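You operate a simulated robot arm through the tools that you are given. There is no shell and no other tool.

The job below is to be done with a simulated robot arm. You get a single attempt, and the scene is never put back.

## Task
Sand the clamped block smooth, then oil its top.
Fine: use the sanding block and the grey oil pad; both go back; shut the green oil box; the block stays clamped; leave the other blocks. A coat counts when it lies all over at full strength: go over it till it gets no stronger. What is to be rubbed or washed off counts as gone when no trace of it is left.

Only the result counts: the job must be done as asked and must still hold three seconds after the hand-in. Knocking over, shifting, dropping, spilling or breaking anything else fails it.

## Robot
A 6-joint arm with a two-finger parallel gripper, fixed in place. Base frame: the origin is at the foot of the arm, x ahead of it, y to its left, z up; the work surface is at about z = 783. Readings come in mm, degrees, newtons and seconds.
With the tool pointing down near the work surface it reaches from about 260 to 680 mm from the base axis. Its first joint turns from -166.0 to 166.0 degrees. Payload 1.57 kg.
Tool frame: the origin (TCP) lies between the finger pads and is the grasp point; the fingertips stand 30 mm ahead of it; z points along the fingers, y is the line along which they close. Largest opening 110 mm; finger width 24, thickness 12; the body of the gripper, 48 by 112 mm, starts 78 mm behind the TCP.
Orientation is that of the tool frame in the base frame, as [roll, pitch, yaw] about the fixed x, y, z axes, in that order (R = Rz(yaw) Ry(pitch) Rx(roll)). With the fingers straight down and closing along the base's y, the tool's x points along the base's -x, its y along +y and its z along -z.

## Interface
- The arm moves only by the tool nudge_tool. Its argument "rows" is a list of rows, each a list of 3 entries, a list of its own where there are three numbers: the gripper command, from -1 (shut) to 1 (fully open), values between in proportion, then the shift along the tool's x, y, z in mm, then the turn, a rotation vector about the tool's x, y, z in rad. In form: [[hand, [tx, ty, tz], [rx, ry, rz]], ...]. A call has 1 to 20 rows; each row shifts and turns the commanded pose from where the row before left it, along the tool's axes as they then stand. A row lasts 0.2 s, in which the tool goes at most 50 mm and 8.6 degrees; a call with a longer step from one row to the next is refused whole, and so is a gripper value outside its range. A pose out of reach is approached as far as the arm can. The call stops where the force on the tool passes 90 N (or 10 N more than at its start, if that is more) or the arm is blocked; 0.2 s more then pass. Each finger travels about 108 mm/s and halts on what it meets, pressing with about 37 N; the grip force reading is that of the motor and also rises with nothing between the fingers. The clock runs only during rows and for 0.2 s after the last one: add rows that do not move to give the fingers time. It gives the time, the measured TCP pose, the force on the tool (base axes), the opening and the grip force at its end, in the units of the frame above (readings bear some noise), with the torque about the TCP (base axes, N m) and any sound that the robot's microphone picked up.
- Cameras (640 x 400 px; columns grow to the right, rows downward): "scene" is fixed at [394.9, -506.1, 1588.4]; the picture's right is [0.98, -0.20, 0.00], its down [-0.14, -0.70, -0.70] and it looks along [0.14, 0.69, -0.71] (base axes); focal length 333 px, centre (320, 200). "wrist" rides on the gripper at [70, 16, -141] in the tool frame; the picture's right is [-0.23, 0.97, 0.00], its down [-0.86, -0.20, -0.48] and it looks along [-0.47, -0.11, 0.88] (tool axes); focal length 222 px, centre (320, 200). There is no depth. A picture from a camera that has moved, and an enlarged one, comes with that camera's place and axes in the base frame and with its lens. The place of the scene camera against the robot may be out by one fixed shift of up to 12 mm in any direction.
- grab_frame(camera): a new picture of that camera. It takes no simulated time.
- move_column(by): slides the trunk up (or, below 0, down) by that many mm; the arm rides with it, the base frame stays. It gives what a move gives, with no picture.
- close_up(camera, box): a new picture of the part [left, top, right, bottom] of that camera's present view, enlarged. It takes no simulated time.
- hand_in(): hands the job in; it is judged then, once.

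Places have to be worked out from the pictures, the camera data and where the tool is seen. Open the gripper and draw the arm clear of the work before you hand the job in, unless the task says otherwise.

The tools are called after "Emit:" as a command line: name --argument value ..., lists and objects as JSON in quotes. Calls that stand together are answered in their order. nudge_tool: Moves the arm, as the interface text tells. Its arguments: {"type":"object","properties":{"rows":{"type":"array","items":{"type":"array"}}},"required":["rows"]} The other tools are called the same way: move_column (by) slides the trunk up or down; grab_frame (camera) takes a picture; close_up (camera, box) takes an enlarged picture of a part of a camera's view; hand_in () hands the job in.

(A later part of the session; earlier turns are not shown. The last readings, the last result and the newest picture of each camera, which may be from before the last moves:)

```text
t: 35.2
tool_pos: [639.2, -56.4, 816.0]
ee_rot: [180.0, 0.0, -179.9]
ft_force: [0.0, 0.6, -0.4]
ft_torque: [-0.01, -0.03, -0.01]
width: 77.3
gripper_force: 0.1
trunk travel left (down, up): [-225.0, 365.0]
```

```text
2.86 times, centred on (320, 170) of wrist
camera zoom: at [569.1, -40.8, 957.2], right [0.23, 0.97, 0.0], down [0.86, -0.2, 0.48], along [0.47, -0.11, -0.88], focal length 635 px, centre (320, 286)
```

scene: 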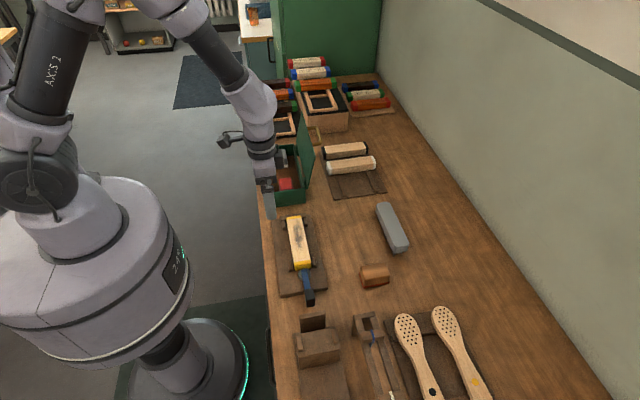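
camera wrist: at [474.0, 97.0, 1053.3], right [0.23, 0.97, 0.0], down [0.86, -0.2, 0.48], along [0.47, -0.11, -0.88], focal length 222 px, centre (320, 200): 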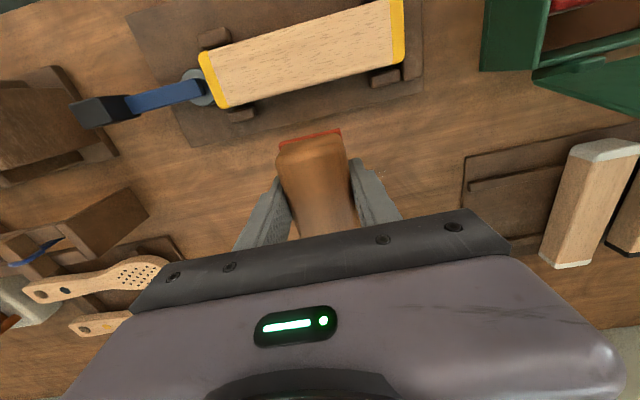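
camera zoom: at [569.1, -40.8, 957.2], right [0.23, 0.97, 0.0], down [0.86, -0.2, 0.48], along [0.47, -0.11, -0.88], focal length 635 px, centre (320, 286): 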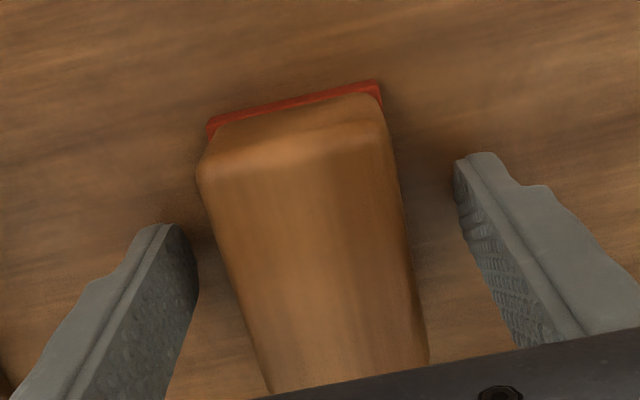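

The sander is back in its place. I'll rise clear, then travel to a viewing spot over the green box at z≈1040.

Emit:
nudge_tool --rows '[[0.4, [0, 0, -25], [0, 0, 0]], [0.4, [0, 0, -45], [0, 0, 0]], [0.6, [0, 0, -45], [0, 0, 0]], [0.6, [0, 0, -45], [0, 0, 0]], [0.6, [0, 0, -45], [0, 0, 0]], [0.6, [0, 0, -20], [0, 0, 0]], [0.6, [18.1, 38.3, 0], [0, 0, 0]], [0.6, [18.1, 38.3, 0], [0, 0, 0]], [0.6, [18.1, 38.3, 0], [0, 0, 0]], [0.6, [18.1, 38.3, 0], [0, 0, 0]], [0.6, [18.1, 38.3, 0], [0, 0, 0]], [0.6, [18.1, 38.3, 0], [0, 0, 0]], [0.6, [18.1, 38.3, 0], [0, 0, 0]], [0.6, [18.1, 38.3, 0], [0, 0, 0]], [0.6, [18.1, 38.3, 0], [0, 0, 0]], [0.6, [18.1, 38.3, 0], [0, 0, 0]], [0.6, [18.1, 38.3, 0], [0, 0, 0]], [0.6, [0, 0, 0], [0, 0, 0]]]'

Emit:
grab_frame --camera "scene"

Emit:
close_up --camera "scene" --box '[340, 190, 440, 300]'

Emit:
grab_frame --camera "wrist"

```text
t: 39.0
tool_pos: [443.0, 362.9, 1039.6]
ee_rot: [180.0, -0.1, 180.0]
ft_force: [-0.5, -1.0, 0.3]
ft_torque: [0.01, 0.0, -0.02]
width: 87.9
gripper_force: 0.0
trunk travel left (down, up): [-225.0, 365.0]
```

```text
taken
```

scene: 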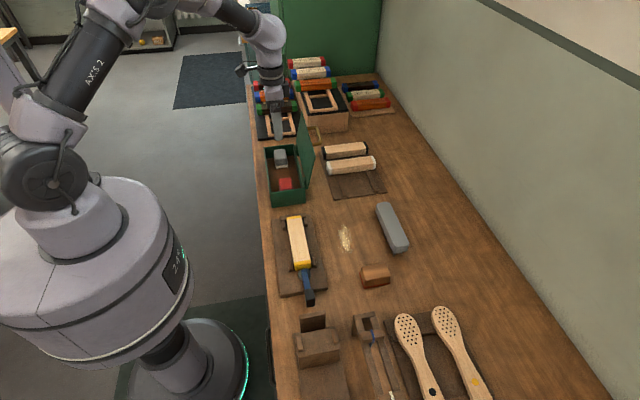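

```text
3.64 times, centred on (390, 245) of scene
camera zoom: at [394.9, -506.1, 1588.4], right [0.98, -0.2, 0.0], down [-0.14, -0.7, -0.7], along [0.14, 0.69, -0.71], focal length 1212 px, centre (66, 36)
```

zoom: 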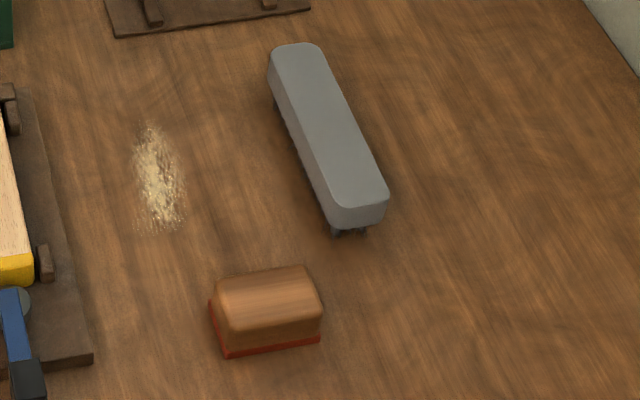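

```text
taken
camera wrist: at [373.1, 378.7, 1180.3], right [0.23, 0.97, 0.0], down [0.86, -0.2, 0.48], along [0.47, -0.11, -0.88], focal length 222 px, centre (320, 200)
```

wrist: 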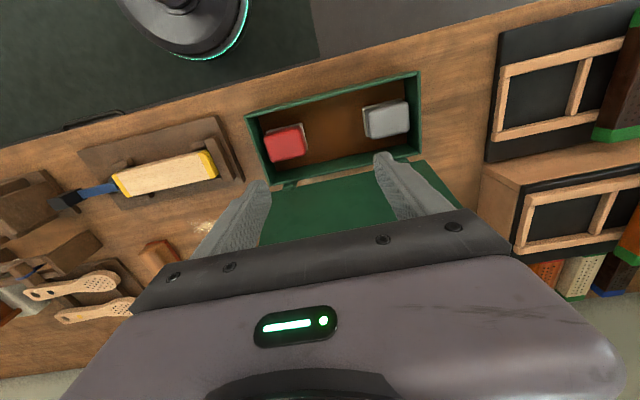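

The sander sits exactly where it was. Now a detailed look at the box and pads from here.

Emit:
close_up --camera "wrist" --box '[230, 60, 470, 210]'

Emit:
close_up --camera "scene" --box '[250, 120, 350, 210]'

```text
2.67 times, centred on (350, 135) of wrist
camera zoom: at [373.1, 378.7, 1180.3], right [0.23, 0.97, 0.0], down [0.86, -0.2, 0.48], along [0.47, -0.11, -0.88], focal length 592 px, centre (240, 373)
```

zoom: 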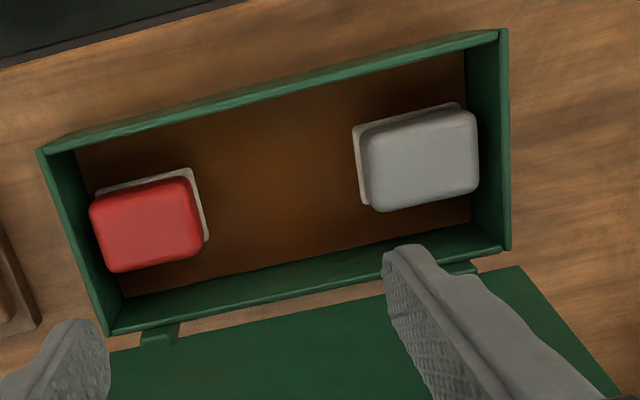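

```text
4.44 times, centred on (300, 165) of scene
camera zoom: at [394.9, -506.1, 1588.4], right [0.98, -0.2, 0.0], down [-0.14, -0.7, -0.7], along [0.14, 0.69, -0.71], focal length 1482 px, centre (409, 356)
```

zoom: 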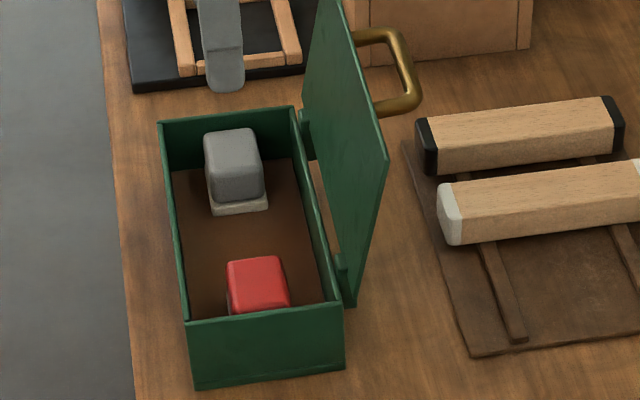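

The box is x≈394–504, y≈265–505, rim z≈850. The grey pad is centred near (451.5,467), about 47 mm in x by 62 mm in y, with its top at about 830. I'll turn the tool so the fingers close along x, camera side toward -y.

Emit:
nudge_tool --rows '[[0.13, [0, 0, 0], [0, 0, -0.1428]], [0.13, [0, 0, 0], [0, 0, -0.1428]], [0.13, [0, 0, 0], [0, 0, -0.1428]], [0.13, [0, 0, 0], [0, 0, -0.1428]], [0.13, [0, 0, 0], [0, 0, -0.1428]], [0.13, [0, 0, 0], [0, 0, -0.1428]], [0.13, [0, 0, 0], [0, 0, -0.1428]], [0.13, [0, 0, 0], [0, 0, -0.1428]], [0.13, [0, 0, 0], [0, 0, -0.1428]], [0.13, [0, 0, 0], [0, 0, -0.1428]], [0.13, [0, 0, 0], [0, 0, -0.1428]], [0.13, [0, 0, 0], [0, 0, 0]]]'

Emit:
grab_frame --camera "wrist"

Emit:
close_up --camera "wrist" --box '[180, 40, 480, 220]'

```text
t: 41.6
tool_pos: [440.5, 363.9, 1040.6]
ee_rot: [180.0, 0.0, -89.9]
ft_force: [-0.5, -0.4, 0.5]
ft_torque: [-0.04, -0.01, 0.02]
width: 62.0
gripper_force: 0.1
trunk travel left (down, up): [-225.0, 365.0]
```

```text
taken
camera wrist: at [424.1, 294.0, 1182.7], right [-0.97, 0.23, 0.0], down [0.2, 0.86, 0.48], along [0.11, 0.47, -0.88], focal length 222 px, centre (320, 200)
```

wrist: 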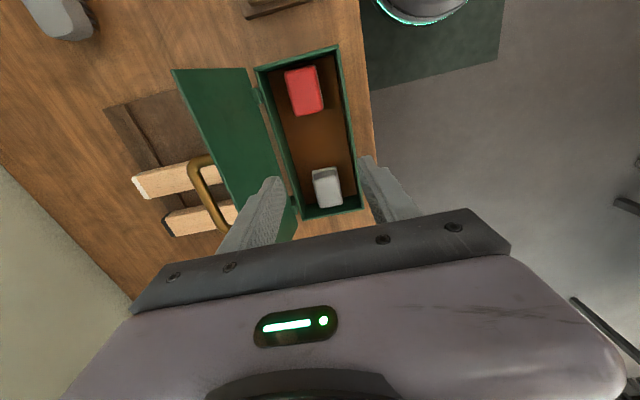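

```text
2.13 times, centred on (330, 130) of wrist
camera zoom: at [424.1, 294.0, 1182.7], right [-0.97, 0.23, 0.0], down [0.2, 0.86, 0.48], along [0.11, 0.47, -0.88], focal length 474 px, centre (299, 349)
```

zoom: 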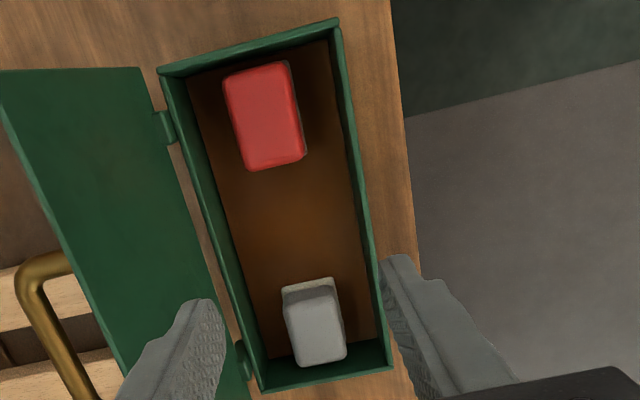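

The pad is at x≈428–473, y≈437–499, and the lid leans clear on the +x side. I'll move above the pad at z≈960.

Emit:
nudge_tool --rows '[[0.13, [-25.8, -2.6, 10], [0, 0, 0]], [0.13, [-25.8, -2.6, 20], [0, 0, 0]], [0.13, [-25.8, -2.6, 20], [0, 0, 0]], [0.13, [-25.8, -2.6, 30], [0, 0, 0]], [0.13, [0, 0, 0], [0, 0, 0]]]'

Emit:
grab_frame --camera "wrist"

Emit:
close_up --camera "wrist" --box '[200, 60, 440, 230]'

Emit:
close_up --camera "scene" --box '[240, 60, 360, 210]'

```text
t: 42.8
tool_pos: [451.2, 469.8, 961.9]
ee_rot: [180.0, 0.0, -90.0]
ft_force: [0.3, -0.2, 0.4]
ft_torque: [0.05, -0.03, -0.01]
width: 62.2
gripper_force: 0.0
trunk travel left (down, up): [-225.0, 365.0]
```

```text
taken
camera wrist: at [434.2, 399.8, 1103.2], right [-0.97, 0.23, 0.0], down [0.2, 0.85, 0.48], along [0.11, 0.47, -0.88], focal length 222 px, centre (320, 200)
```

wrist: 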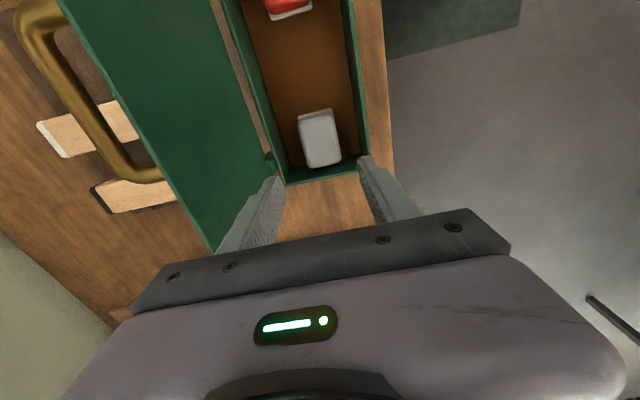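

```text
2.35 times, centred on (320, 145) of wrist
camera zoom: at [434.2, 399.8, 1103.2], right [-0.97, 0.23, 0.0], down [0.2, 0.85, 0.48], along [0.11, 0.47, -0.88], focal length 523 px, centre (320, 329)
```

zoom: 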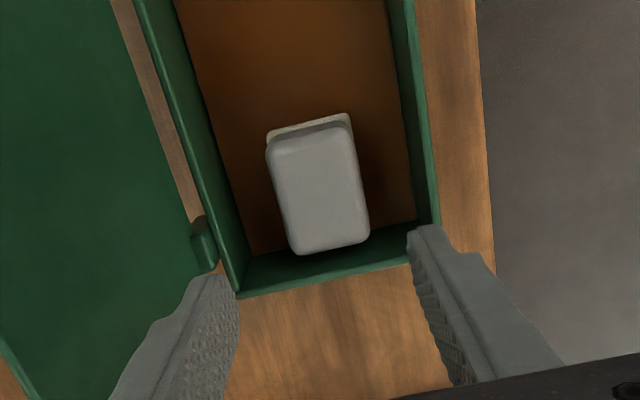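

```text
2.67 times, centred on (300, 135) of scene
camera zoom: at [394.9, -506.1, 1588.4], right [0.98, -0.2, 0.0], down [-0.14, -0.7, -0.7], along [0.14, 0.69, -0.71], focal length 889 px, centre (373, 373)
```

zoom: 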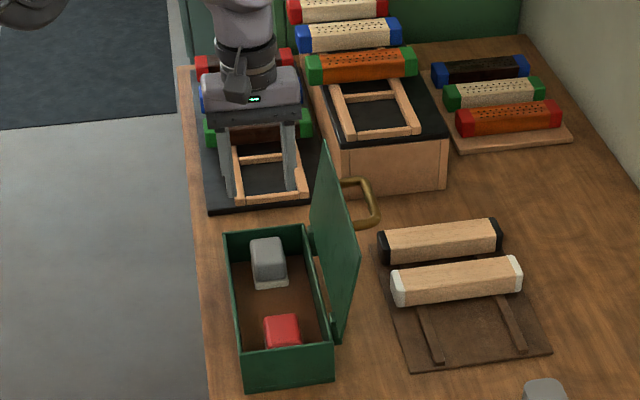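

Pad centre is about (450,467). I'll settle to x=450 and go down to where the fingertips are just above the rim, then check the clearances.

Emit:
nudge_tool --rows '[[0.13, [0, 1, 30], [0, 0, 0]], [0.13, [0, 0, 30], [0, 0, 0]], [0.13, [0, 0, 10], [0, 0, 0]], [0.13, [0, 0, 0], [0, 0, 0]], [0.13, [0, 0, 0], [0, 0, 0]], [0.13, [0, 0, 0], [0, 0, 0]]]'

Emit:
close_up --camera "wrist" --box '[200, 60, 440, 230]'

Emit:
close_up --camera "scene" --box '[250, 90, 350, 210]'

```text
t: 44.2
tool_pos: [450.2, 466.2, 889.6]
ee_rot: [179.9, 0.0, -90.0]
ft_force: [0.0, -0.8, -0.9]
ft_torque: [-0.02, 0.02, -0.01]
width: 62.4
gripper_force: 0.0
trunk travel left (down, up): [-225.0, 365.0]
```

```text
2.35 times, centred on (320, 145) of wrist
camera zoom: at [433.4, 397.2, 1030.2], right [-0.97, 0.23, 0.0], down [0.2, 0.85, 0.48], along [0.11, 0.47, -0.88], focal length 523 px, centre (320, 329)
```

zoom: 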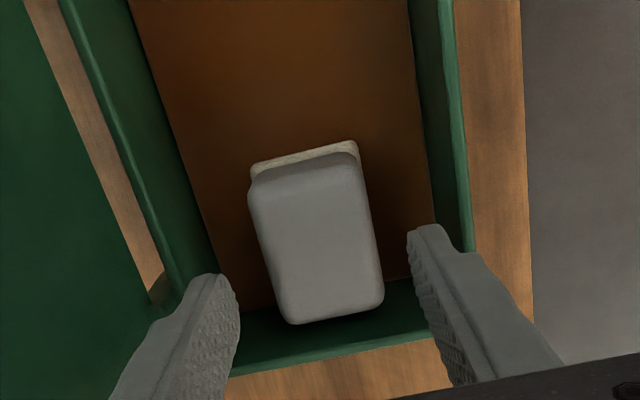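

```text
3.33 times, centred on (300, 150) of scene
camera zoom: at [394.9, -506.1, 1588.4], right [0.98, -0.2, 0.0], down [-0.14, -0.7, -0.7], along [0.14, 0.69, -0.71], focal length 1111 px, centre (387, 367)
```

zoom: 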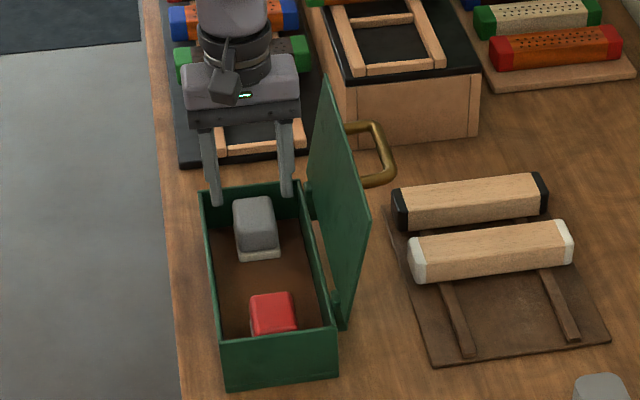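

The fingers have clearance on both sides. I'll go down to TCP z≈829 and close on the grey pad.

Emit:
nudge_tool --rows '[[0.13, [0, 0, 15], [0, 0, 0]], [0.13, [0, 0, 15], [0, 0, 0]], [0.13, [0, 0, 15], [0, 0, 0]], [0.13, [0, 0, 15], [0, 0, 0]], [0.13, [0, 0, 0], [0, 0, 0]], [0.13, [0, 0, 0], [0, 0, 0]]]'

Emit:
close_up --camera "wrist" --box '[200, 80, 440, 250]'

Emit:
close_up --camera "scene" --box '[250, 100, 330, 190]'

```text
t: 45.6
tool_pos: [450.5, 469.3, 831.3]
ee_rot: [-179.9, 0.0, -90.0]
ft_force: [-0.1, 0.1, 0.4]
ft_torque: [0.01, -0.02, 0.0]
width: 62.3
gripper_force: 0.2
trunk travel left (down, up): [-225.0, 365.0]
```

```text
2.35 times, centred on (320, 165) of wrist
camera zoom: at [433.8, 398.5, 971.7], right [-0.97, 0.23, 0.0], down [0.2, 0.85, 0.48], along [0.11, 0.47, -0.88], focal length 523 px, centre (320, 282)
```

zoom: 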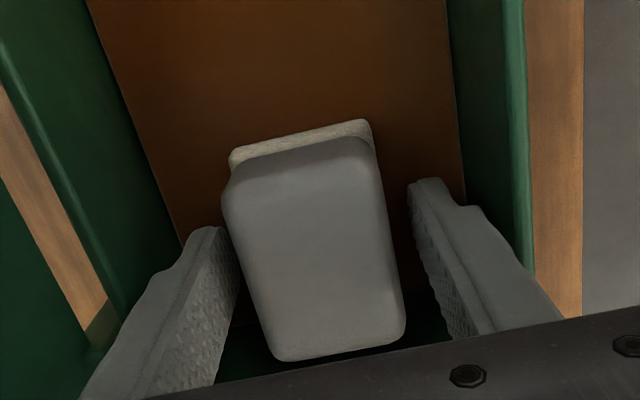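

```text
4.44 times, centred on (290, 145) of scene
camera zoom: at [394.9, -506.1, 1588.4], right [0.98, -0.2, 0.0], down [-0.14, -0.7, -0.7], along [0.14, 0.69, -0.71], focal length 1482 px, centre (453, 444)
```

zoom: 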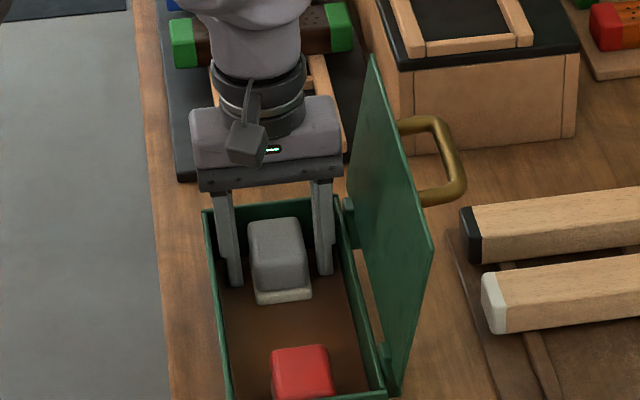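

Emit:
nudge_tool --rows '[[-0.1, [0, 0, 0], [0, 0, 0]], [-0.3, [0, 0, 0], [0, 0, 0]], [-1, [0, 0, 0], [0, 0, 0]], [-1, [0, 0, 0], [0, 0, 0]], [-1, [0, 0, 0], [0, 0, 0]]]'

Emit:
close_up --camera "wrist" --box '[200, 80, 440, 250]'

```text
t: 46.8
tool_pos: [451.3, 467.9, 830.2]
ee_rot: [179.9, 0.0, -90.0]
ft_force: [0.0, 1.1, 0.9]
ft_torque: [0.02, -0.02, -0.01]
width: 45.2
gripper_force: 36.8
trunk travel left (down, up): [-225.0, 365.0]
```

```text
2.35 times, centred on (320, 165) of wrist
camera zoom: at [433.8, 398.5, 971.8], right [-0.97, 0.23, 0.0], down [0.2, 0.85, 0.48], along [0.11, 0.47, -0.88], focal length 523 px, centre (320, 282)
```

zoom: 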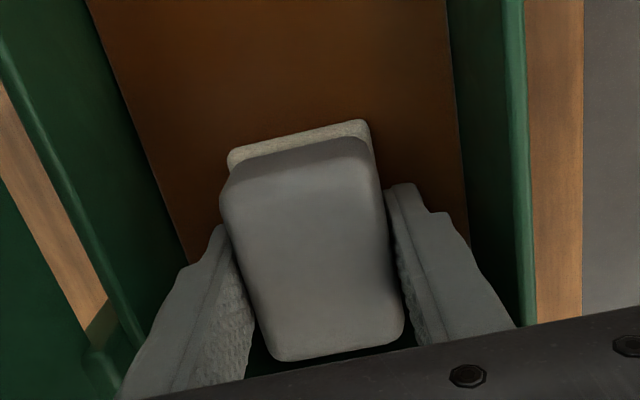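

The pad is gripped at 45 mm. I'll lift it straight up out of the box, then carry it along -y to above the clamped block.

Emit:
nudge_tool --rows '[[-1, [0, 0, -10], [0, 0, 0]], [-1, [0, 0, -30], [0, 0, 0]], [-1, [0, 0, -40], [0, 0, 0]], [-1, [0, 0, -40], [0, 0, 0]], [-1, [0, 0, -10], [0, 0, 0]], [-1, [42.5, -0.5, 0], [0, 0, 0]], [-1, [42.5, -0.5, 0], [0, 0, 0]], [-1, [42.5, -0.5, 0], [0, 0, 0]], [-1, [42.5, -0.5, 0], [0, 0, 0]], [-1, [42.5, -0.5, 0], [0, 0, 0]], [-1, [42.5, -0.5, 0], [0, 0, 0]], [-1, [42.5, -0.5, 0], [0, 0, 0]], [-1, [42.5, -0.5, 0], [0, 0, 0]], [-1, [42.5, -0.5, 0], [0, 0, 0]], [-1, [0, 0, 0], [0, 0, 0]], [-1, [0, 0, 0], [0, 0, 0]]]'

Emit:
grab_frame --camera "wrist"

Emit:
grab_frame --camera "scene"

```text
t: 50.2
tool_pos: [455.1, 89.1, 965.4]
ee_rot: [180.0, 0.0, -89.9]
ft_force: [-0.5, -0.3, -1.4]
ft_torque: [0.05, 0.02, 0.0]
width: 45.3
gripper_force: 36.7
trunk travel left (down, up): [-225.0, 365.0]
```

```text
taken
camera wrist: at [438.4, 18.6, 1105.8], right [-0.97, 0.23, 0.0], down [0.2, 0.85, 0.48], along [0.11, 0.47, -0.88], focal length 222 px, centre (320, 200)
```

wrist: 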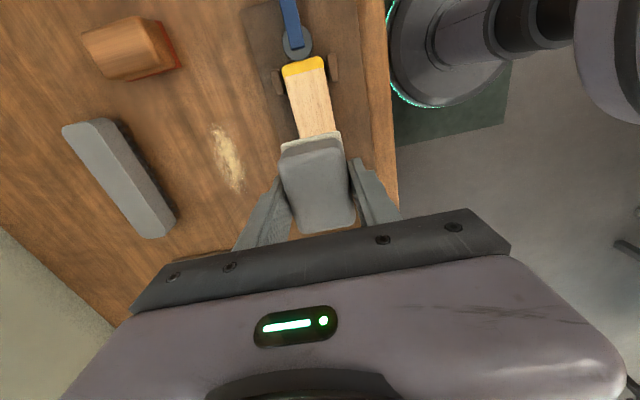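

```text
taken
```

scene: 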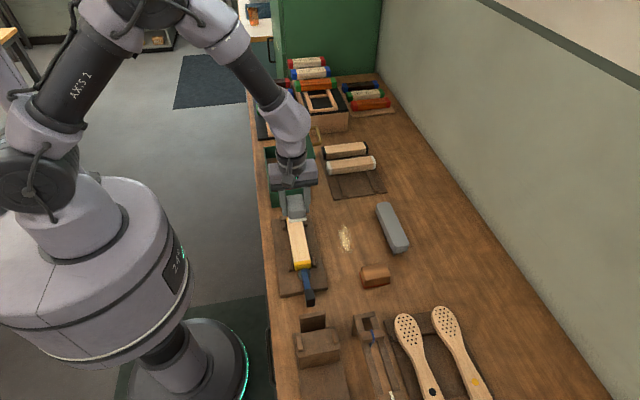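

I'm over the block's centre. I'll lower to just above contact, then go down in 1 mm steps.

Emit:
nudge_tool --rows '[[-1, [0, 0, 40], [0, 0, 0]], [-1, [0, 0, 30], [0, 0, 0]], [-1, [0, 0, 16], [0, 0, 0]], [-1, [0, 0, 2], [0, 0, 0]], [-1, [0, 0, 0], [0, 0, 0]], [-1, [0, 0, 0], [0, 0, 0]]]'

Emit:
close_up --camera "scene" --box '[250, 180, 350, 310]'

```text
t: 51.6
tool_pos: [453.7, 87.1, 873.5]
ee_rot: [180.0, 0.0, -90.0]
ft_force: [1.3, 0.9, -0.6]
ft_torque: [0.01, 0.04, 0.0]
width: 45.3
gripper_force: 37.0
trunk travel left (down, up): [-225.0, 365.0]
```

```text
3.08 times, centred on (300, 245) of scene
camera zoom: at [394.9, -506.1, 1588.4], right [0.98, -0.2, 0.0], down [-0.14, -0.7, -0.7], along [0.14, 0.69, -0.71], focal length 1026 px, centre (382, 62)
```

zoom: 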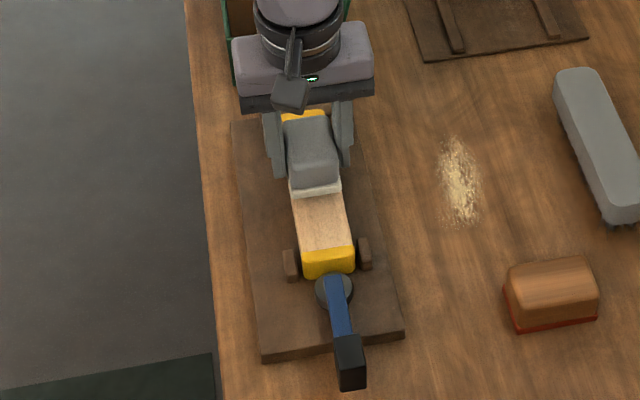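

Emit:
nudge_tool --rows '[[-1, [0, 0, 1.5], [0, 0, 0]], [-1, [0, 0, 1.5], [0, 0, 0]], [-1, [0, 0, 1], [0, 0, 0]], [-1, [0, 0, 0], [0, 0, 0]]]'

```text
t: 52.6
tool_pos: [455.2, 86.4, 869.4]
ee_rot: [180.0, 0.0, -90.0]
ft_force: [-0.1, 0.2, -0.6]
ft_torque: [0.01, 0.02, -0.01]
width: 45.4
gripper_force: 37.1
trunk travel left (down, up): [-225.0, 365.0]
```

No contact yet, so I'll go on down.

Emit:
nudge_tool --rows '[[-1, [0, 0, 1], [0, 0, 0]], [-1, [0, 0, 1], [0, 0, 0]], [-1, [0, 0, 0], [0, 0, 0]]]'

```text
t: 53.4
tool_pos: [453.6, 85.2, 867.3]
ee_rot: [180.0, 0.0, -90.0]
ft_force: [-0.8, -0.6, -0.9]
ft_torque: [0.0, -0.01, 0.04]
width: 45.6
gripper_force: 37.0
trunk travel left (down, up): [-225.0, 365.0]
```

Emit:
nudge_tool --rows '[[-1, [0, 0, 1], [0, 0, 0]], [-1, [0, 0, 1], [0, 0, 0]], [-1, [0, 0, 0], [0, 0, 0]]]'

```text
t: 54.2
tool_pos: [453.2, 84.4, 864.5]
ee_rot: [180.0, -0.1, -90.0]
ft_force: [0.2, 0.6, -1.5]
ft_torque: [0.02, -0.01, -0.03]
width: 45.2
gripper_force: 36.7
trunk travel left (down, up): [-225.0, 365.0]
```

Emit:
nudge_tool --rows '[[-1, [0, 0, 1], [0, 0, 0]], [-1, [0, 0, 0], [0, 0, 0]]]'

Emit:
close_up --camera "scene" --box '[270, 200, 330, 270]'

```text
t: 54.8
tool_pos: [454.0, 84.7, 864.2]
ee_rot: [180.0, 0.1, -90.0]
ft_force: [0.4, -0.2, -0.8]
ft_torque: [-0.03, 0.0, 0.0]
width: 45.2
gripper_force: 37.5
trunk travel left (down, up): [-225.0, 365.0]
```

```text
5.71 times, centred on (300, 235) of scene
camera zoom: at [394.9, -506.1, 1588.4], right [0.98, -0.2, 0.0], down [-0.14, -0.7, -0.7], along [0.14, 0.69, -0.71], focal length 1905 px, centre (434, 0)
```

zoom: 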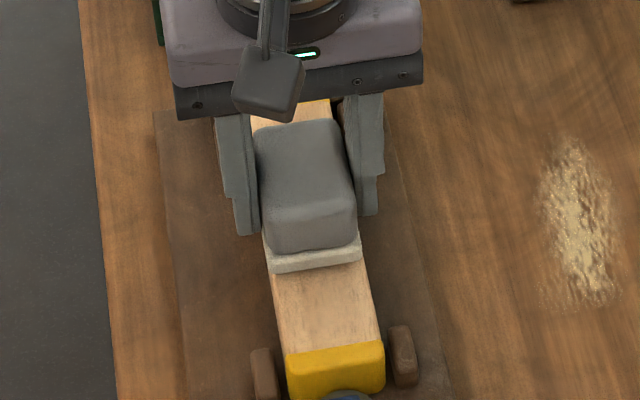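

Emit:
nudge_tool --rows '[[-1, [0, 0, 1], [0, 0, 0]], [-1, [0, 0, 0], [0, 0, 0]]]'

```text
t: 55.4
tool_pos: [455.2, 84.6, 863.2]
ee_rot: [-180.0, 0.0, -90.0]
ft_force: [0.6, -0.6, -0.6]
ft_torque: [-0.03, 0.03, -0.01]
width: 45.3
gripper_force: 37.0
trunk travel left (down, up): [-225.0, 365.0]
```

Emit:
nudge_tool --rows '[[-1, [0, 0, 1], [0, 0, 0]], [-1, [0, 0, 0], [0, 0, 0]]]'

```text
t: 56.0
tool_pos: [454.9, 84.2, 861.9]
ee_rot: [180.0, 0.0, -90.0]
ft_force: [0.0, -0.5, -0.2]
ft_torque: [-0.03, 0.04, -0.01]
width: 45.3
gripper_force: 37.2
trunk travel left (down, up): [-225.0, 365.0]
```

Emit:
nudge_tool --rows '[[-1, [0, 0, 1], [0, 0, 0]], [-1, [0, 0, 0], [0, 0, 0]]]'

```text
t: 56.6
tool_pos: [455.7, 85.0, 860.3]
ee_rot: [-180.0, 0.0, -90.1]
ft_force: [0.2, -0.3, -0.7]
ft_torque: [0.01, 0.0, 0.0]
width: 45.2
gripper_force: 37.0
trunk travel left (down, up): [-225.0, 365.0]
```

Emit:
nudge_tool --rows '[[-1, [0, 0, 1], [0, 0, 0]], [-1, [0, 0, 0], [0, 0, 0]]]'

Emit:
close_up --camera "scene" --box '[270, 200, 330, 270]'

Emit:
close_up --camera "wrist" --box '[230, 60, 410, 240]'

```text
t: 57.2
tool_pos: [454.8, 85.3, 859.9]
ee_rot: [-180.0, 0.0, -89.9]
ft_force: [0.2, -0.3, -0.9]
ft_torque: [-0.01, 0.02, -0.02]
width: 45.5
gripper_force: 36.8
trunk travel left (down, up): [-225.0, 365.0]
```

```text
5.71 times, centred on (300, 235) of scene
camera zoom: at [394.9, -506.1, 1588.4], right [0.98, -0.2, 0.0], down [-0.14, -0.7, -0.7], along [0.14, 0.69, -0.71], focal length 1905 px, centre (434, 0)
```

zoom: 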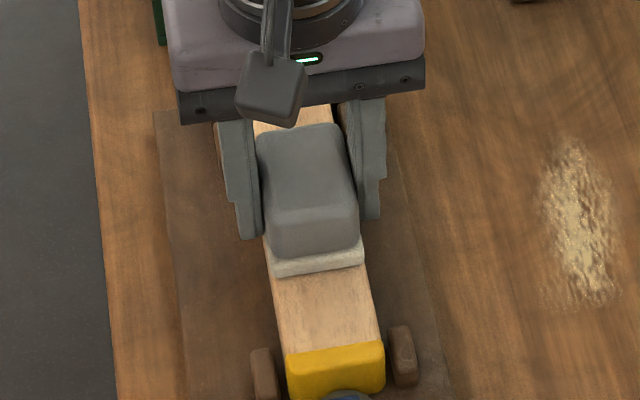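

```text
2.22 times, centred on (320, 150) of wrist
camera zoom: at [438.1, 15.0, 1001.5], right [-0.97, 0.23, 0.0], down [0.2, 0.85, 0.48], along [0.11, 0.47, -0.88], focal length 494 px, centre (320, 311)
```

zoom: 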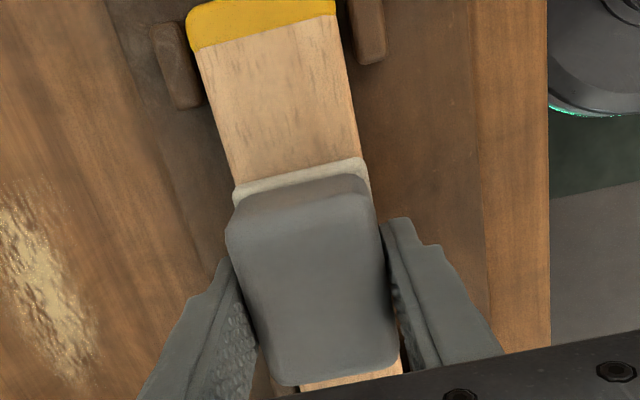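

Emit:
nudge_tool --rows '[[-1, [0, 0, 1], [0, 0, 0]], [-1, [0, 0, 0], [0, 0, 0]]]'

```text
t: 57.8
tool_pos: [454.5, 85.0, 858.5]
ee_rot: [-180.0, 0.0, -90.0]
ft_force: [0.3, -2.0, 2.0]
ft_torque: [-0.09, 0.0, 0.02]
width: 45.3
gripper_force: 37.2
trunk travel left (down, up): [-225.0, 365.0]
```

Contact at z≈858. The clip tops are at about 811, so the fingers clear them. I'll press a bit more and run the first stroke toward the near end.

Emit:
nudge_tool --rows '[[-1, [0, 0, 1], [0, 0, 0]], [-1, [0, 0, 0.5], [0, 0, 0]], [-1, [8, 0, 0], [0, 0, 0]], [-1, [8, 0, 0], [0, 0, 0]], [-1, [8, 0, 0], [0, 0, 0]], [-1, [8, 0, 0], [0, 0, 0]], [-1, [0, 0, 0], [0, 0, 0]]]'

Emit:
close_up --camera "scene" --box '[260, 190, 340, 290]'

```text
t: 59.4
tool_pos: [452.1, 52.2, 858.2]
ee_rot: [-180.0, 0.0, -90.1]
ft_force: [1.3, 5.1, 20.2]
ft_torque: [0.47, -0.01, -0.04]
width: 45.5
gripper_force: 37.1
trunk travel left (down, up): [-225.0, 365.0]
```

```text
4.00 times, centred on (300, 240) of scene
camera zoom: at [394.9, -506.1, 1588.4], right [0.98, -0.2, 0.0], down [-0.14, -0.7, -0.7], along [0.14, 0.69, -0.71], focal length 1334 px, centre (400, 40)
```

zoom: 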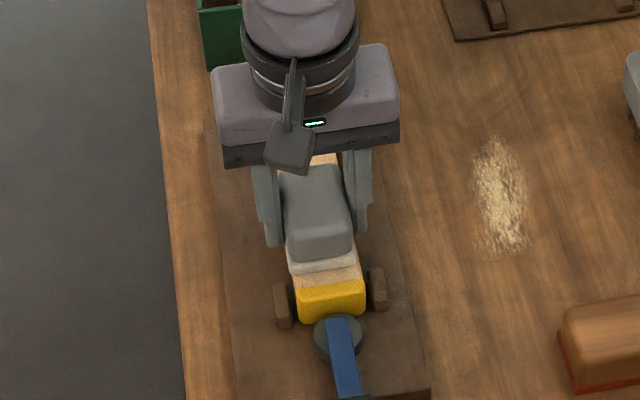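

20 N with low friction. I'll complete the full-length stroke.

Emit:
nudge_tool --rows '[[-1, [9, 0, 0], [0, 0, 0]], [-1, [9, 0, 0], [0, 0, 0]], [-1, [9, 0, 0], [0, 0, 0]], [-1, [-10, 0, 0], [0, 0, 0]], [-1, [-10, 0, 0], [0, 0, 0]], [-1, [-10, 0, 0], [0, 0, 0]], [-1, [-10, 0, 0], [0, 0, 0]], [-1, [-10, 0, 0], [0, 0, 0]], [-1, [-10, 0, 0], [0, 0, 0]], [-1, [-10, 0, 0], [0, 0, 0]], [-1, [-10, 0, 0], [0, 0, 0]], [-1, [-10, 0, 0], [0, 0, 0]], [-1, [-10, 0, 0], [0, 0, 0]], [-1, [-10, 0, 0], [0, 0, 0]], [-1, [-8, 0, 0], [0, 0, 0]], [-1, [0, 0, 0], [0, 0, 0]]]'

Emit:
close_up --camera "scene" --box '[260, 190, 340, 290]'

Emit:
close_up --camera "wrist" --box '[200, 0, 440, 200]'

```text
t: 62.8
tool_pos: [453.7, 144.3, 858.1]
ee_rot: [-180.0, -0.1, -89.9]
ft_force: [-2.2, -6.1, 16.1]
ft_torque: [-0.68, -0.12, -0.12]
width: 45.4
gripper_force: 37.3
trunk travel left (down, up): [-225.0, 365.0]
```

```text
4.00 times, centred on (300, 240) of scene
camera zoom: at [394.9, -506.1, 1588.4], right [0.98, -0.2, 0.0], down [-0.14, -0.7, -0.7], along [0.14, 0.69, -0.71], focal length 1334 px, centre (400, 40)
```

zoom: 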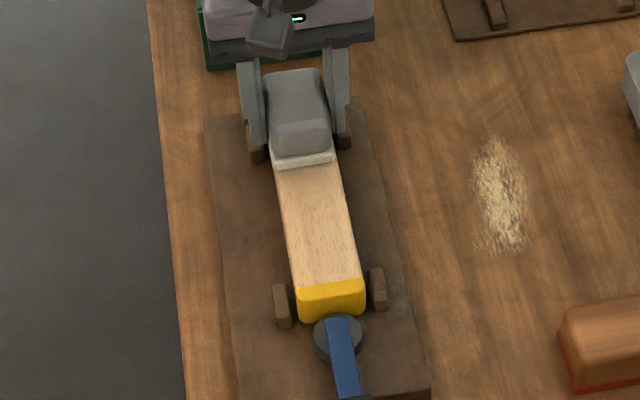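

```text
2.00 times, centred on (320, 100) of wrist
camera zoom: at [436.8, 73.9, 999.4], right [-0.97, 0.23, 0.0], down [0.2, 0.85, 0.48], along [0.11, 0.47, -0.88], focal length 444 px, centre (320, 400)
```

zoom: 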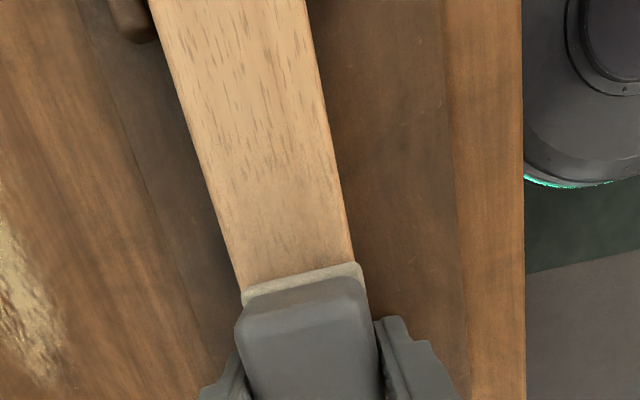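

Any tint is faint so far. I'll stroke back to the near end and compare.

Emit:
nudge_tool --rows '[[-1, [8, 0, 0], [0, 0, 0]], [-1, [10, 0, 0], [0, 0, 0]], [-1, [10, 0, 0], [0, 0, 0]], [-1, [10, 0, 0], [0, 0, 0]], [-1, [10, 0, 0], [0, 0, 0]], [-1, [10, 0, 0], [0, 0, 0]], [-1, [10, 0, 0], [0, 0, 0]], [-1, [10, 0, 0], [0, 0, 0]], [-1, [10, 0, 0], [0, 0, 0]], [-1, [10, 0, 0], [0, 0, 0]], [-1, [10, 0, 0], [0, 0, 0]], [-1, [10, 0, 0], [0, 0, 0]], [-1, [0, 0, 0], [0, 0, 0]]]'

Emit:
close_up --camera "scene" --box '[260, 190, 340, 290]'

Emit:
close_up --camera "wrist" --box '[200, 0, 440, 200]'

```text
t: 65.6
tool_pos: [454.8, 25.0, 857.3]
ee_rot: [-180.0, 0.0, -90.1]
ft_force: [-0.5, 3.9, 14.6]
ft_torque: [0.4, -0.12, 0.09]
width: 45.4
gripper_force: 36.8
trunk travel left (down, up): [-225.0, 365.0]
```

```text
4.00 times, centred on (300, 240) of scene
camera zoom: at [394.9, -506.1, 1588.4], right [0.98, -0.2, 0.0], down [-0.14, -0.7, -0.7], along [0.14, 0.69, -0.71], focal length 1334 px, centre (400, 40)
```

zoom: 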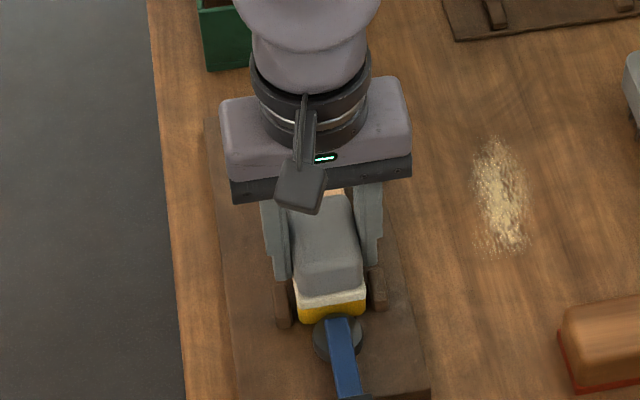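

```text
2.00 times, centred on (320, 100) of wrist
camera zoom: at [437.5, -45.4, 999.4], right [-0.97, 0.23, 0.0], down [0.2, 0.85, 0.48], along [0.11, 0.47, -0.88], focal length 444 px, centre (320, 400)
```

zoom: 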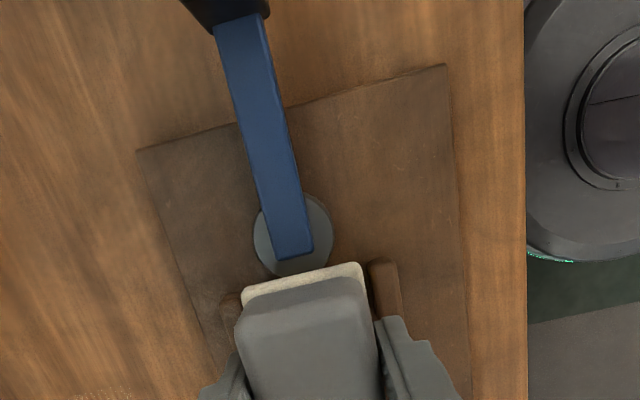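

Force stays steady. Next is a pass offset by -4 mm in x, then a return at +4 mm, to cover the full width.

Emit:
nudge_tool --rows '[[-1, [0, 4, 0], [0, 0, 0]], [-1, [-10, 0, 0], [0, 0, 0]], [-1, [-10, 0, 0], [0, 0, 0]], [-1, [-10, 0, 0], [0, 0, 0]], [-1, [-10, 0, 0], [0, 0, 0]], [-1, [-10, 0, 0], [0, 0, 0]], [-1, [-10, 0, 0], [0, 0, 0]], [-1, [-10, 0, 0], [0, 0, 0]], [-1, [-10, 0, 0], [0, 0, 0]], [-1, [-10, 0, 0], [0, 0, 0]], [-1, [-10, 0, 0], [0, 0, 0]], [-1, [-10, 0, 0], [0, 0, 0]], [-1, [-9, 0, 0], [0, 0, 0]], [-1, [0, -8, 0], [0, 0, 0]], [-1, [0, 0, 0], [0, 0, 0]]]'

Emit:
close_up --camera "scene" --box '[260, 190, 340, 290]'

Emit:
close_up --camera "wrist" --box '[200, 0, 440, 200]'

```text
t: 68.8
tool_pos: [454.6, 143.9, 857.2]
ee_rot: [180.0, 0.0, -90.2]
ft_force: [-11.8, 5.8, 11.0]
ft_torque: [0.03, 0.3, -0.22]
width: 45.3
gripper_force: 37.2
trunk travel left (down, up): [-225.0, 365.0]
```

```text
4.00 times, centred on (300, 240) of scene
camera zoom: at [394.9, -506.1, 1588.4], right [0.98, -0.2, 0.0], down [-0.14, -0.7, -0.7], along [0.14, 0.69, -0.71], focal length 1334 px, centre (400, 40)
```

zoom: 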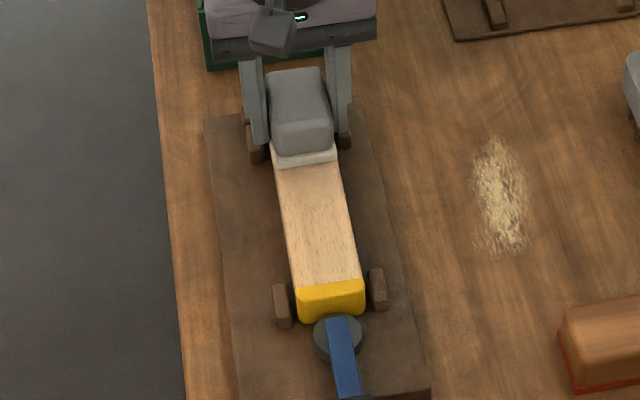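

```text
2.00 times, centred on (320, 100) of wrist
camera zoom: at [438.4, 74.9, 999.5], right [-0.97, 0.23, 0.0], down [0.2, 0.86, 0.48], along [0.11, 0.47, -0.88], focal length 444 px, centre (320, 400)
```

zoom: 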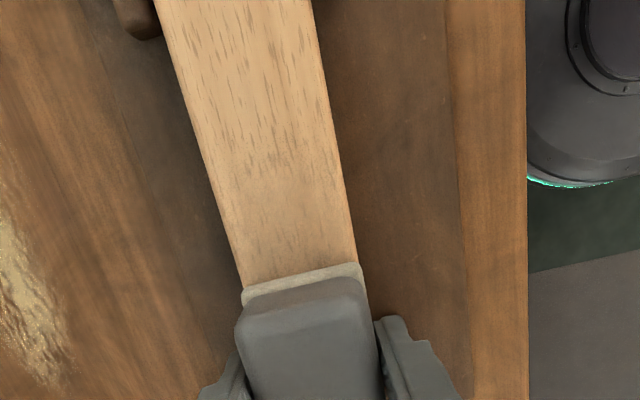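

I felt some sideways resistance and no clear tint yet. I'll lift up and look at the surface properly.

Emit:
nudge_tool --rows '[[-1, [0, 0, -10], [0, 0, 0]], [-1, [0, 0, -30], [0, 0, 0]], [-1, [-30, 0, -30], [0, 0, 0]], [-1, [-30, 0, 0], [0, 0, 0]], [-1, [0, 0, 0], [0, 0, 0]], [-1, [0, 0, 0], [0, 0, 0]]]'

Emit:
grab_frame --camera "scene"

Emit:
close_up --camera "scene" --box '[270, 205, 330, 285]'

Emit:
close_up --camera "wrist" --box '[240, 0, 400, 140]'

```text
t: 70.2
tool_pos: [458.9, 205.7, 928.0]
ee_rot: [-180.0, 0.0, -90.1]
ft_force: [-0.3, -0.4, -0.2]
ft_torque: [0.01, -0.01, -0.02]
width: 45.4
gripper_force: 37.2
trunk travel left (down, up): [-225.0, 365.0]
```

```text
taken
```

scene: 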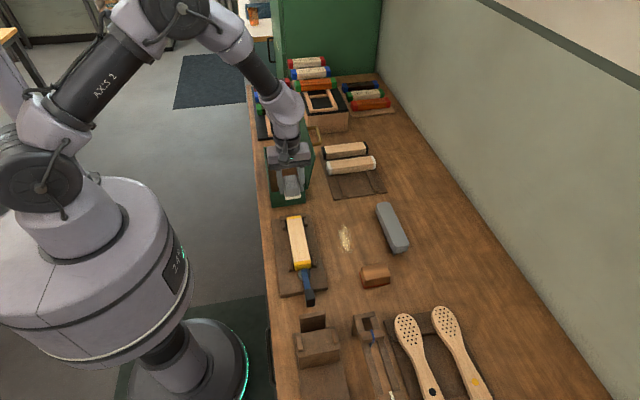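

```text
5.00 times, centred on (300, 245) of scene
camera zoom: at [394.9, -506.1, 1588.4], right [0.98, -0.2, 0.0], down [-0.14, -0.7, -0.7], along [0.14, 0.69, -0.71], focal length 1667 px, centre (420, -25)
```

zoom: 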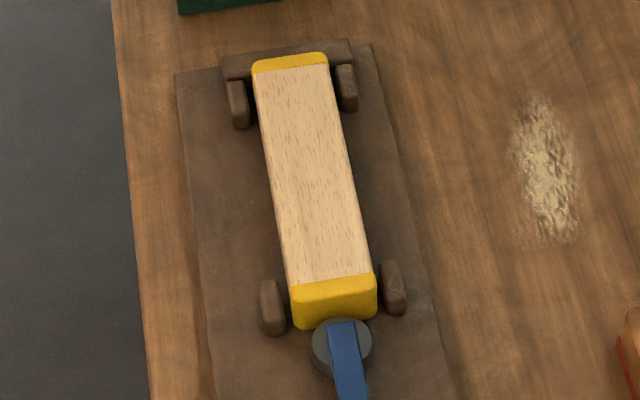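

```text
2.86 times, centred on (320, 70) of wrist
camera zoom: at [441.7, 136.1, 1069.9], right [-0.97, 0.23, 0.0], down [0.2, 0.85, 0.48], along [0.11, 0.47, -0.88], focal length 635 px, centre (320, 571)
```

zoom: 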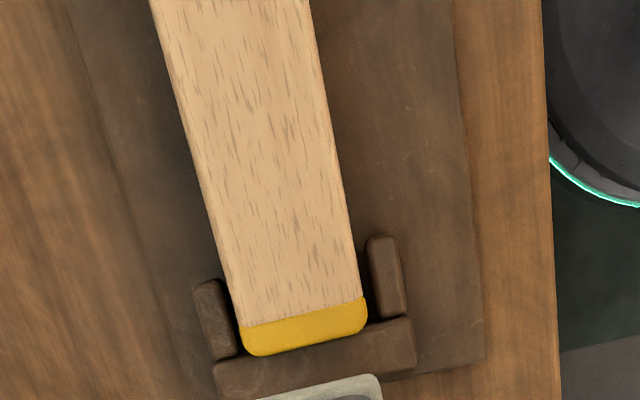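

I'll compare at the same high zoom as before oiling.

Emit:
close_up --camera "scene" --box '[280, 210, 320, 240]'

Emit:
close_up --camera "scene" --box '[280, 240, 320, 275]'

Emit:
close_up --camera "scene" --box '[270, 160, 320, 210]'

Emit:
close_up --camera "scene" --box '[320, 215, 370, 260]'

```text
13.33 times, centred on (300, 225) of scene
camera zoom: at [394.9, -506.1, 1588.4], right [0.98, -0.2, 0.0], down [-0.14, -0.7, -0.7], along [0.14, 0.69, -0.71], focal length 4446 px, centre (587, -133)
```

zoom: 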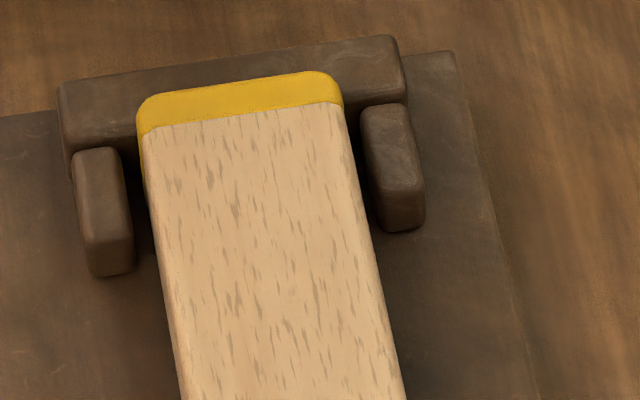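

```text
11.43 times, centred on (300, 258) of scene
camera zoom: at [394.9, -506.1, 1588.4], right [0.98, -0.2, 0.0], down [-0.14, -0.7, -0.7], along [0.14, 0.69, -0.71], focal length 3811 px, centre (549, -457)
```

zoom: 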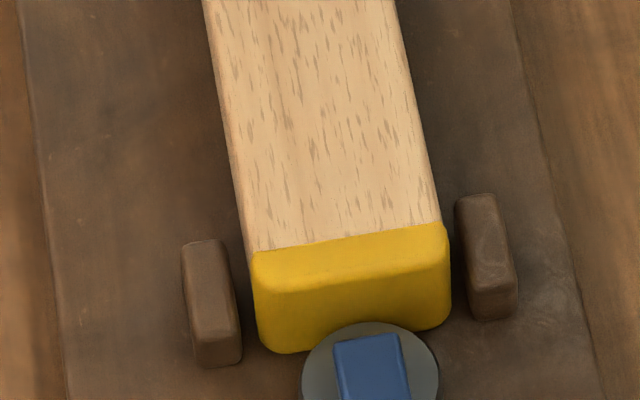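

```text
8.00 times, centred on (295, 185) of scene
camera zoom: at [394.9, -506.1, 1588.4], right [0.98, -0.2, 0.0], down [-0.14, -0.7, -0.7], along [0.14, 0.69, -0.71], focal length 2667 px, centre (520, 320)
```

zoom: 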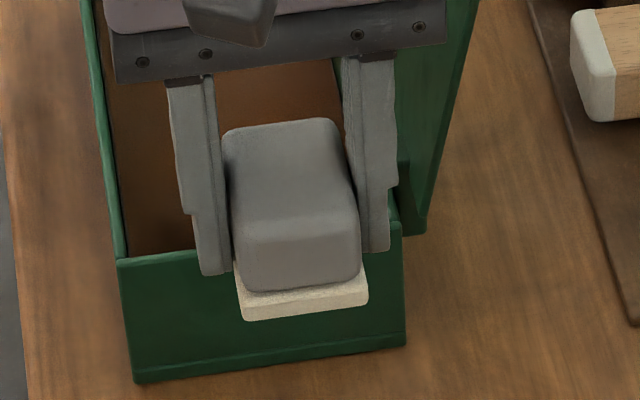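

```text
8.89 times, centred on (345, 238) of scene
camera zoom: at [394.9, -506.1, 1588.4], right [0.98, -0.2, 0.0], down [-0.14, -0.7, -0.7], along [0.14, 0.69, -0.71], focal length 2964 px, centre (98, -133)
```

zoom: 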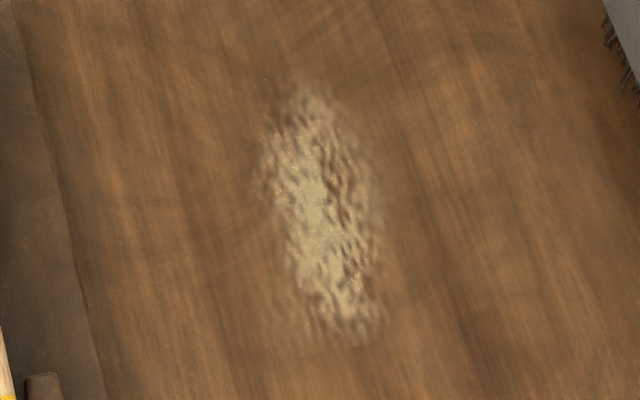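

Nothing visible has been laid down. Before pressing on, I'll look at the pad's felt and the surroundings.

Emit:
grab_frame --camera "wrist"

Emit:
close_up --camera "wrist" --box '[240, 110, 400, 240]'

Emit:
close_up --camera "scene" --box '[250, 140, 320, 210]'

```text
taken
camera wrist: at [441.7, 136.1, 1069.9], right [-0.97, 0.23, 0.0], down [0.2, 0.85, 0.48], along [0.11, 0.47, -0.88], focal length 222 px, centre (320, 200)
```

wrist: 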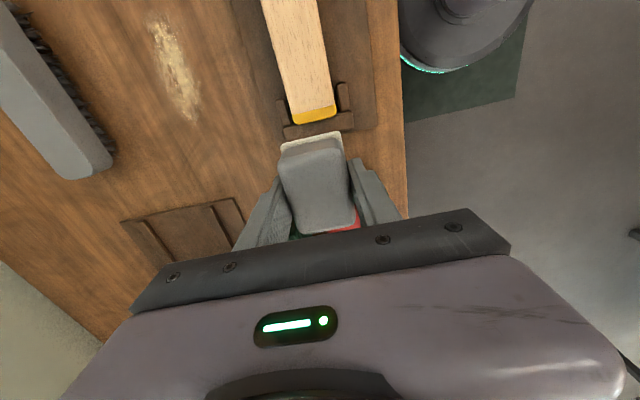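

```text
3.08 times, centred on (320, 175) of wrist
camera zoom: at [441.7, 136.1, 1069.9], right [-0.97, 0.23, 0.0], down [0.2, 0.85, 0.48], along [0.11, 0.47, -0.88], focal length 684 px, centre (320, 277)
```

zoom: 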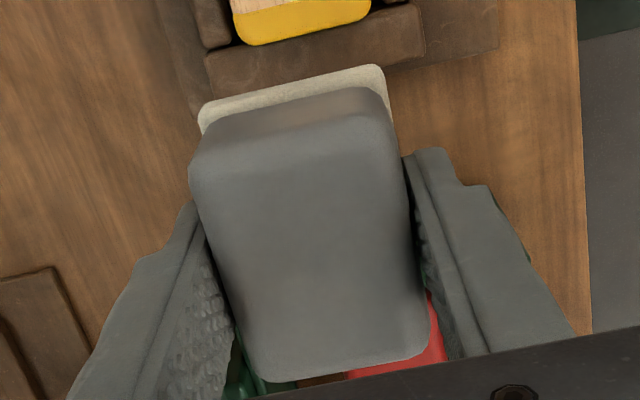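

```text
5.71 times, centred on (285, 175) of scene
camera zoom: at [394.9, -506.1, 1588.4], right [0.98, -0.2, 0.0], down [-0.14, -0.7, -0.7], along [0.14, 0.69, -0.71], focal length 1905 px, centre (520, 343)
```

zoom: 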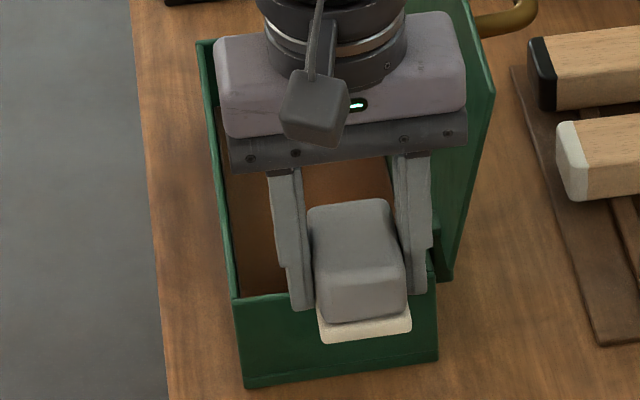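

I see no obvious coat. I'll test with firmer, concentrated strokes on the near half only, so that any boundary shows up.

Emit:
nudge_tool --rows '[[-1, [38.7, 0.9, 0], [0, 0, 0]], [-1, [38.7, 0.9, 0], [0, 0, 0]], [-1, [38.7, 0.9, 0], [0, 0, 0]], [-1, [38.7, 0.9, 0], [0, 0, 0]], [-1, [0, 0, 0], [0, 0, 0]], [-1, [0, 0, 30], [0, 0, 0]], [-1, [0, 0, 30], [0, 0, 0]], [-1, [0, 0, 7], [0, 0, 0]], [-1, [0, 0, 0], [0, 0, 0]], [-1, [0, 0, 1], [0, 0, 0]], [-1, [0, 0, 1], [0, 0, 0]], [-1, [0, 0, 0], [0, 0, 0]]]'

```text
t: 72.8
tool_pos: [454.9, 49.0, 859.2]
ee_rot: [179.9, -0.1, -90.0]
ft_force: [0.2, 0.1, -0.5]
ft_torque: [0.01, 0.01, 0.0]
width: 45.1
gripper_force: 36.8
trunk travel left (down, up): [-225.0, 365.0]
```

Emit:
nudge_tool --rows '[[-1, [0, 0, 1], [0, 0, 0]], [-1, [0, 0, 1], [0, 0, 0]], [-1, [0, 0, 0], [0, 0, 0]], [-1, [0, 0, 0], [0, 0, 0]]]'

```text
t: 73.8
tool_pos: [453.5, 49.7, 858.1]
ee_rot: [-179.9, 0.1, -90.0]
ft_force: [-2.6, -1.5, 24.3]
ft_torque: [0.23, -0.01, -0.02]
width: 44.8
gripper_force: 37.0
trunk travel left (down, up): [-225.0, 365.0]
```

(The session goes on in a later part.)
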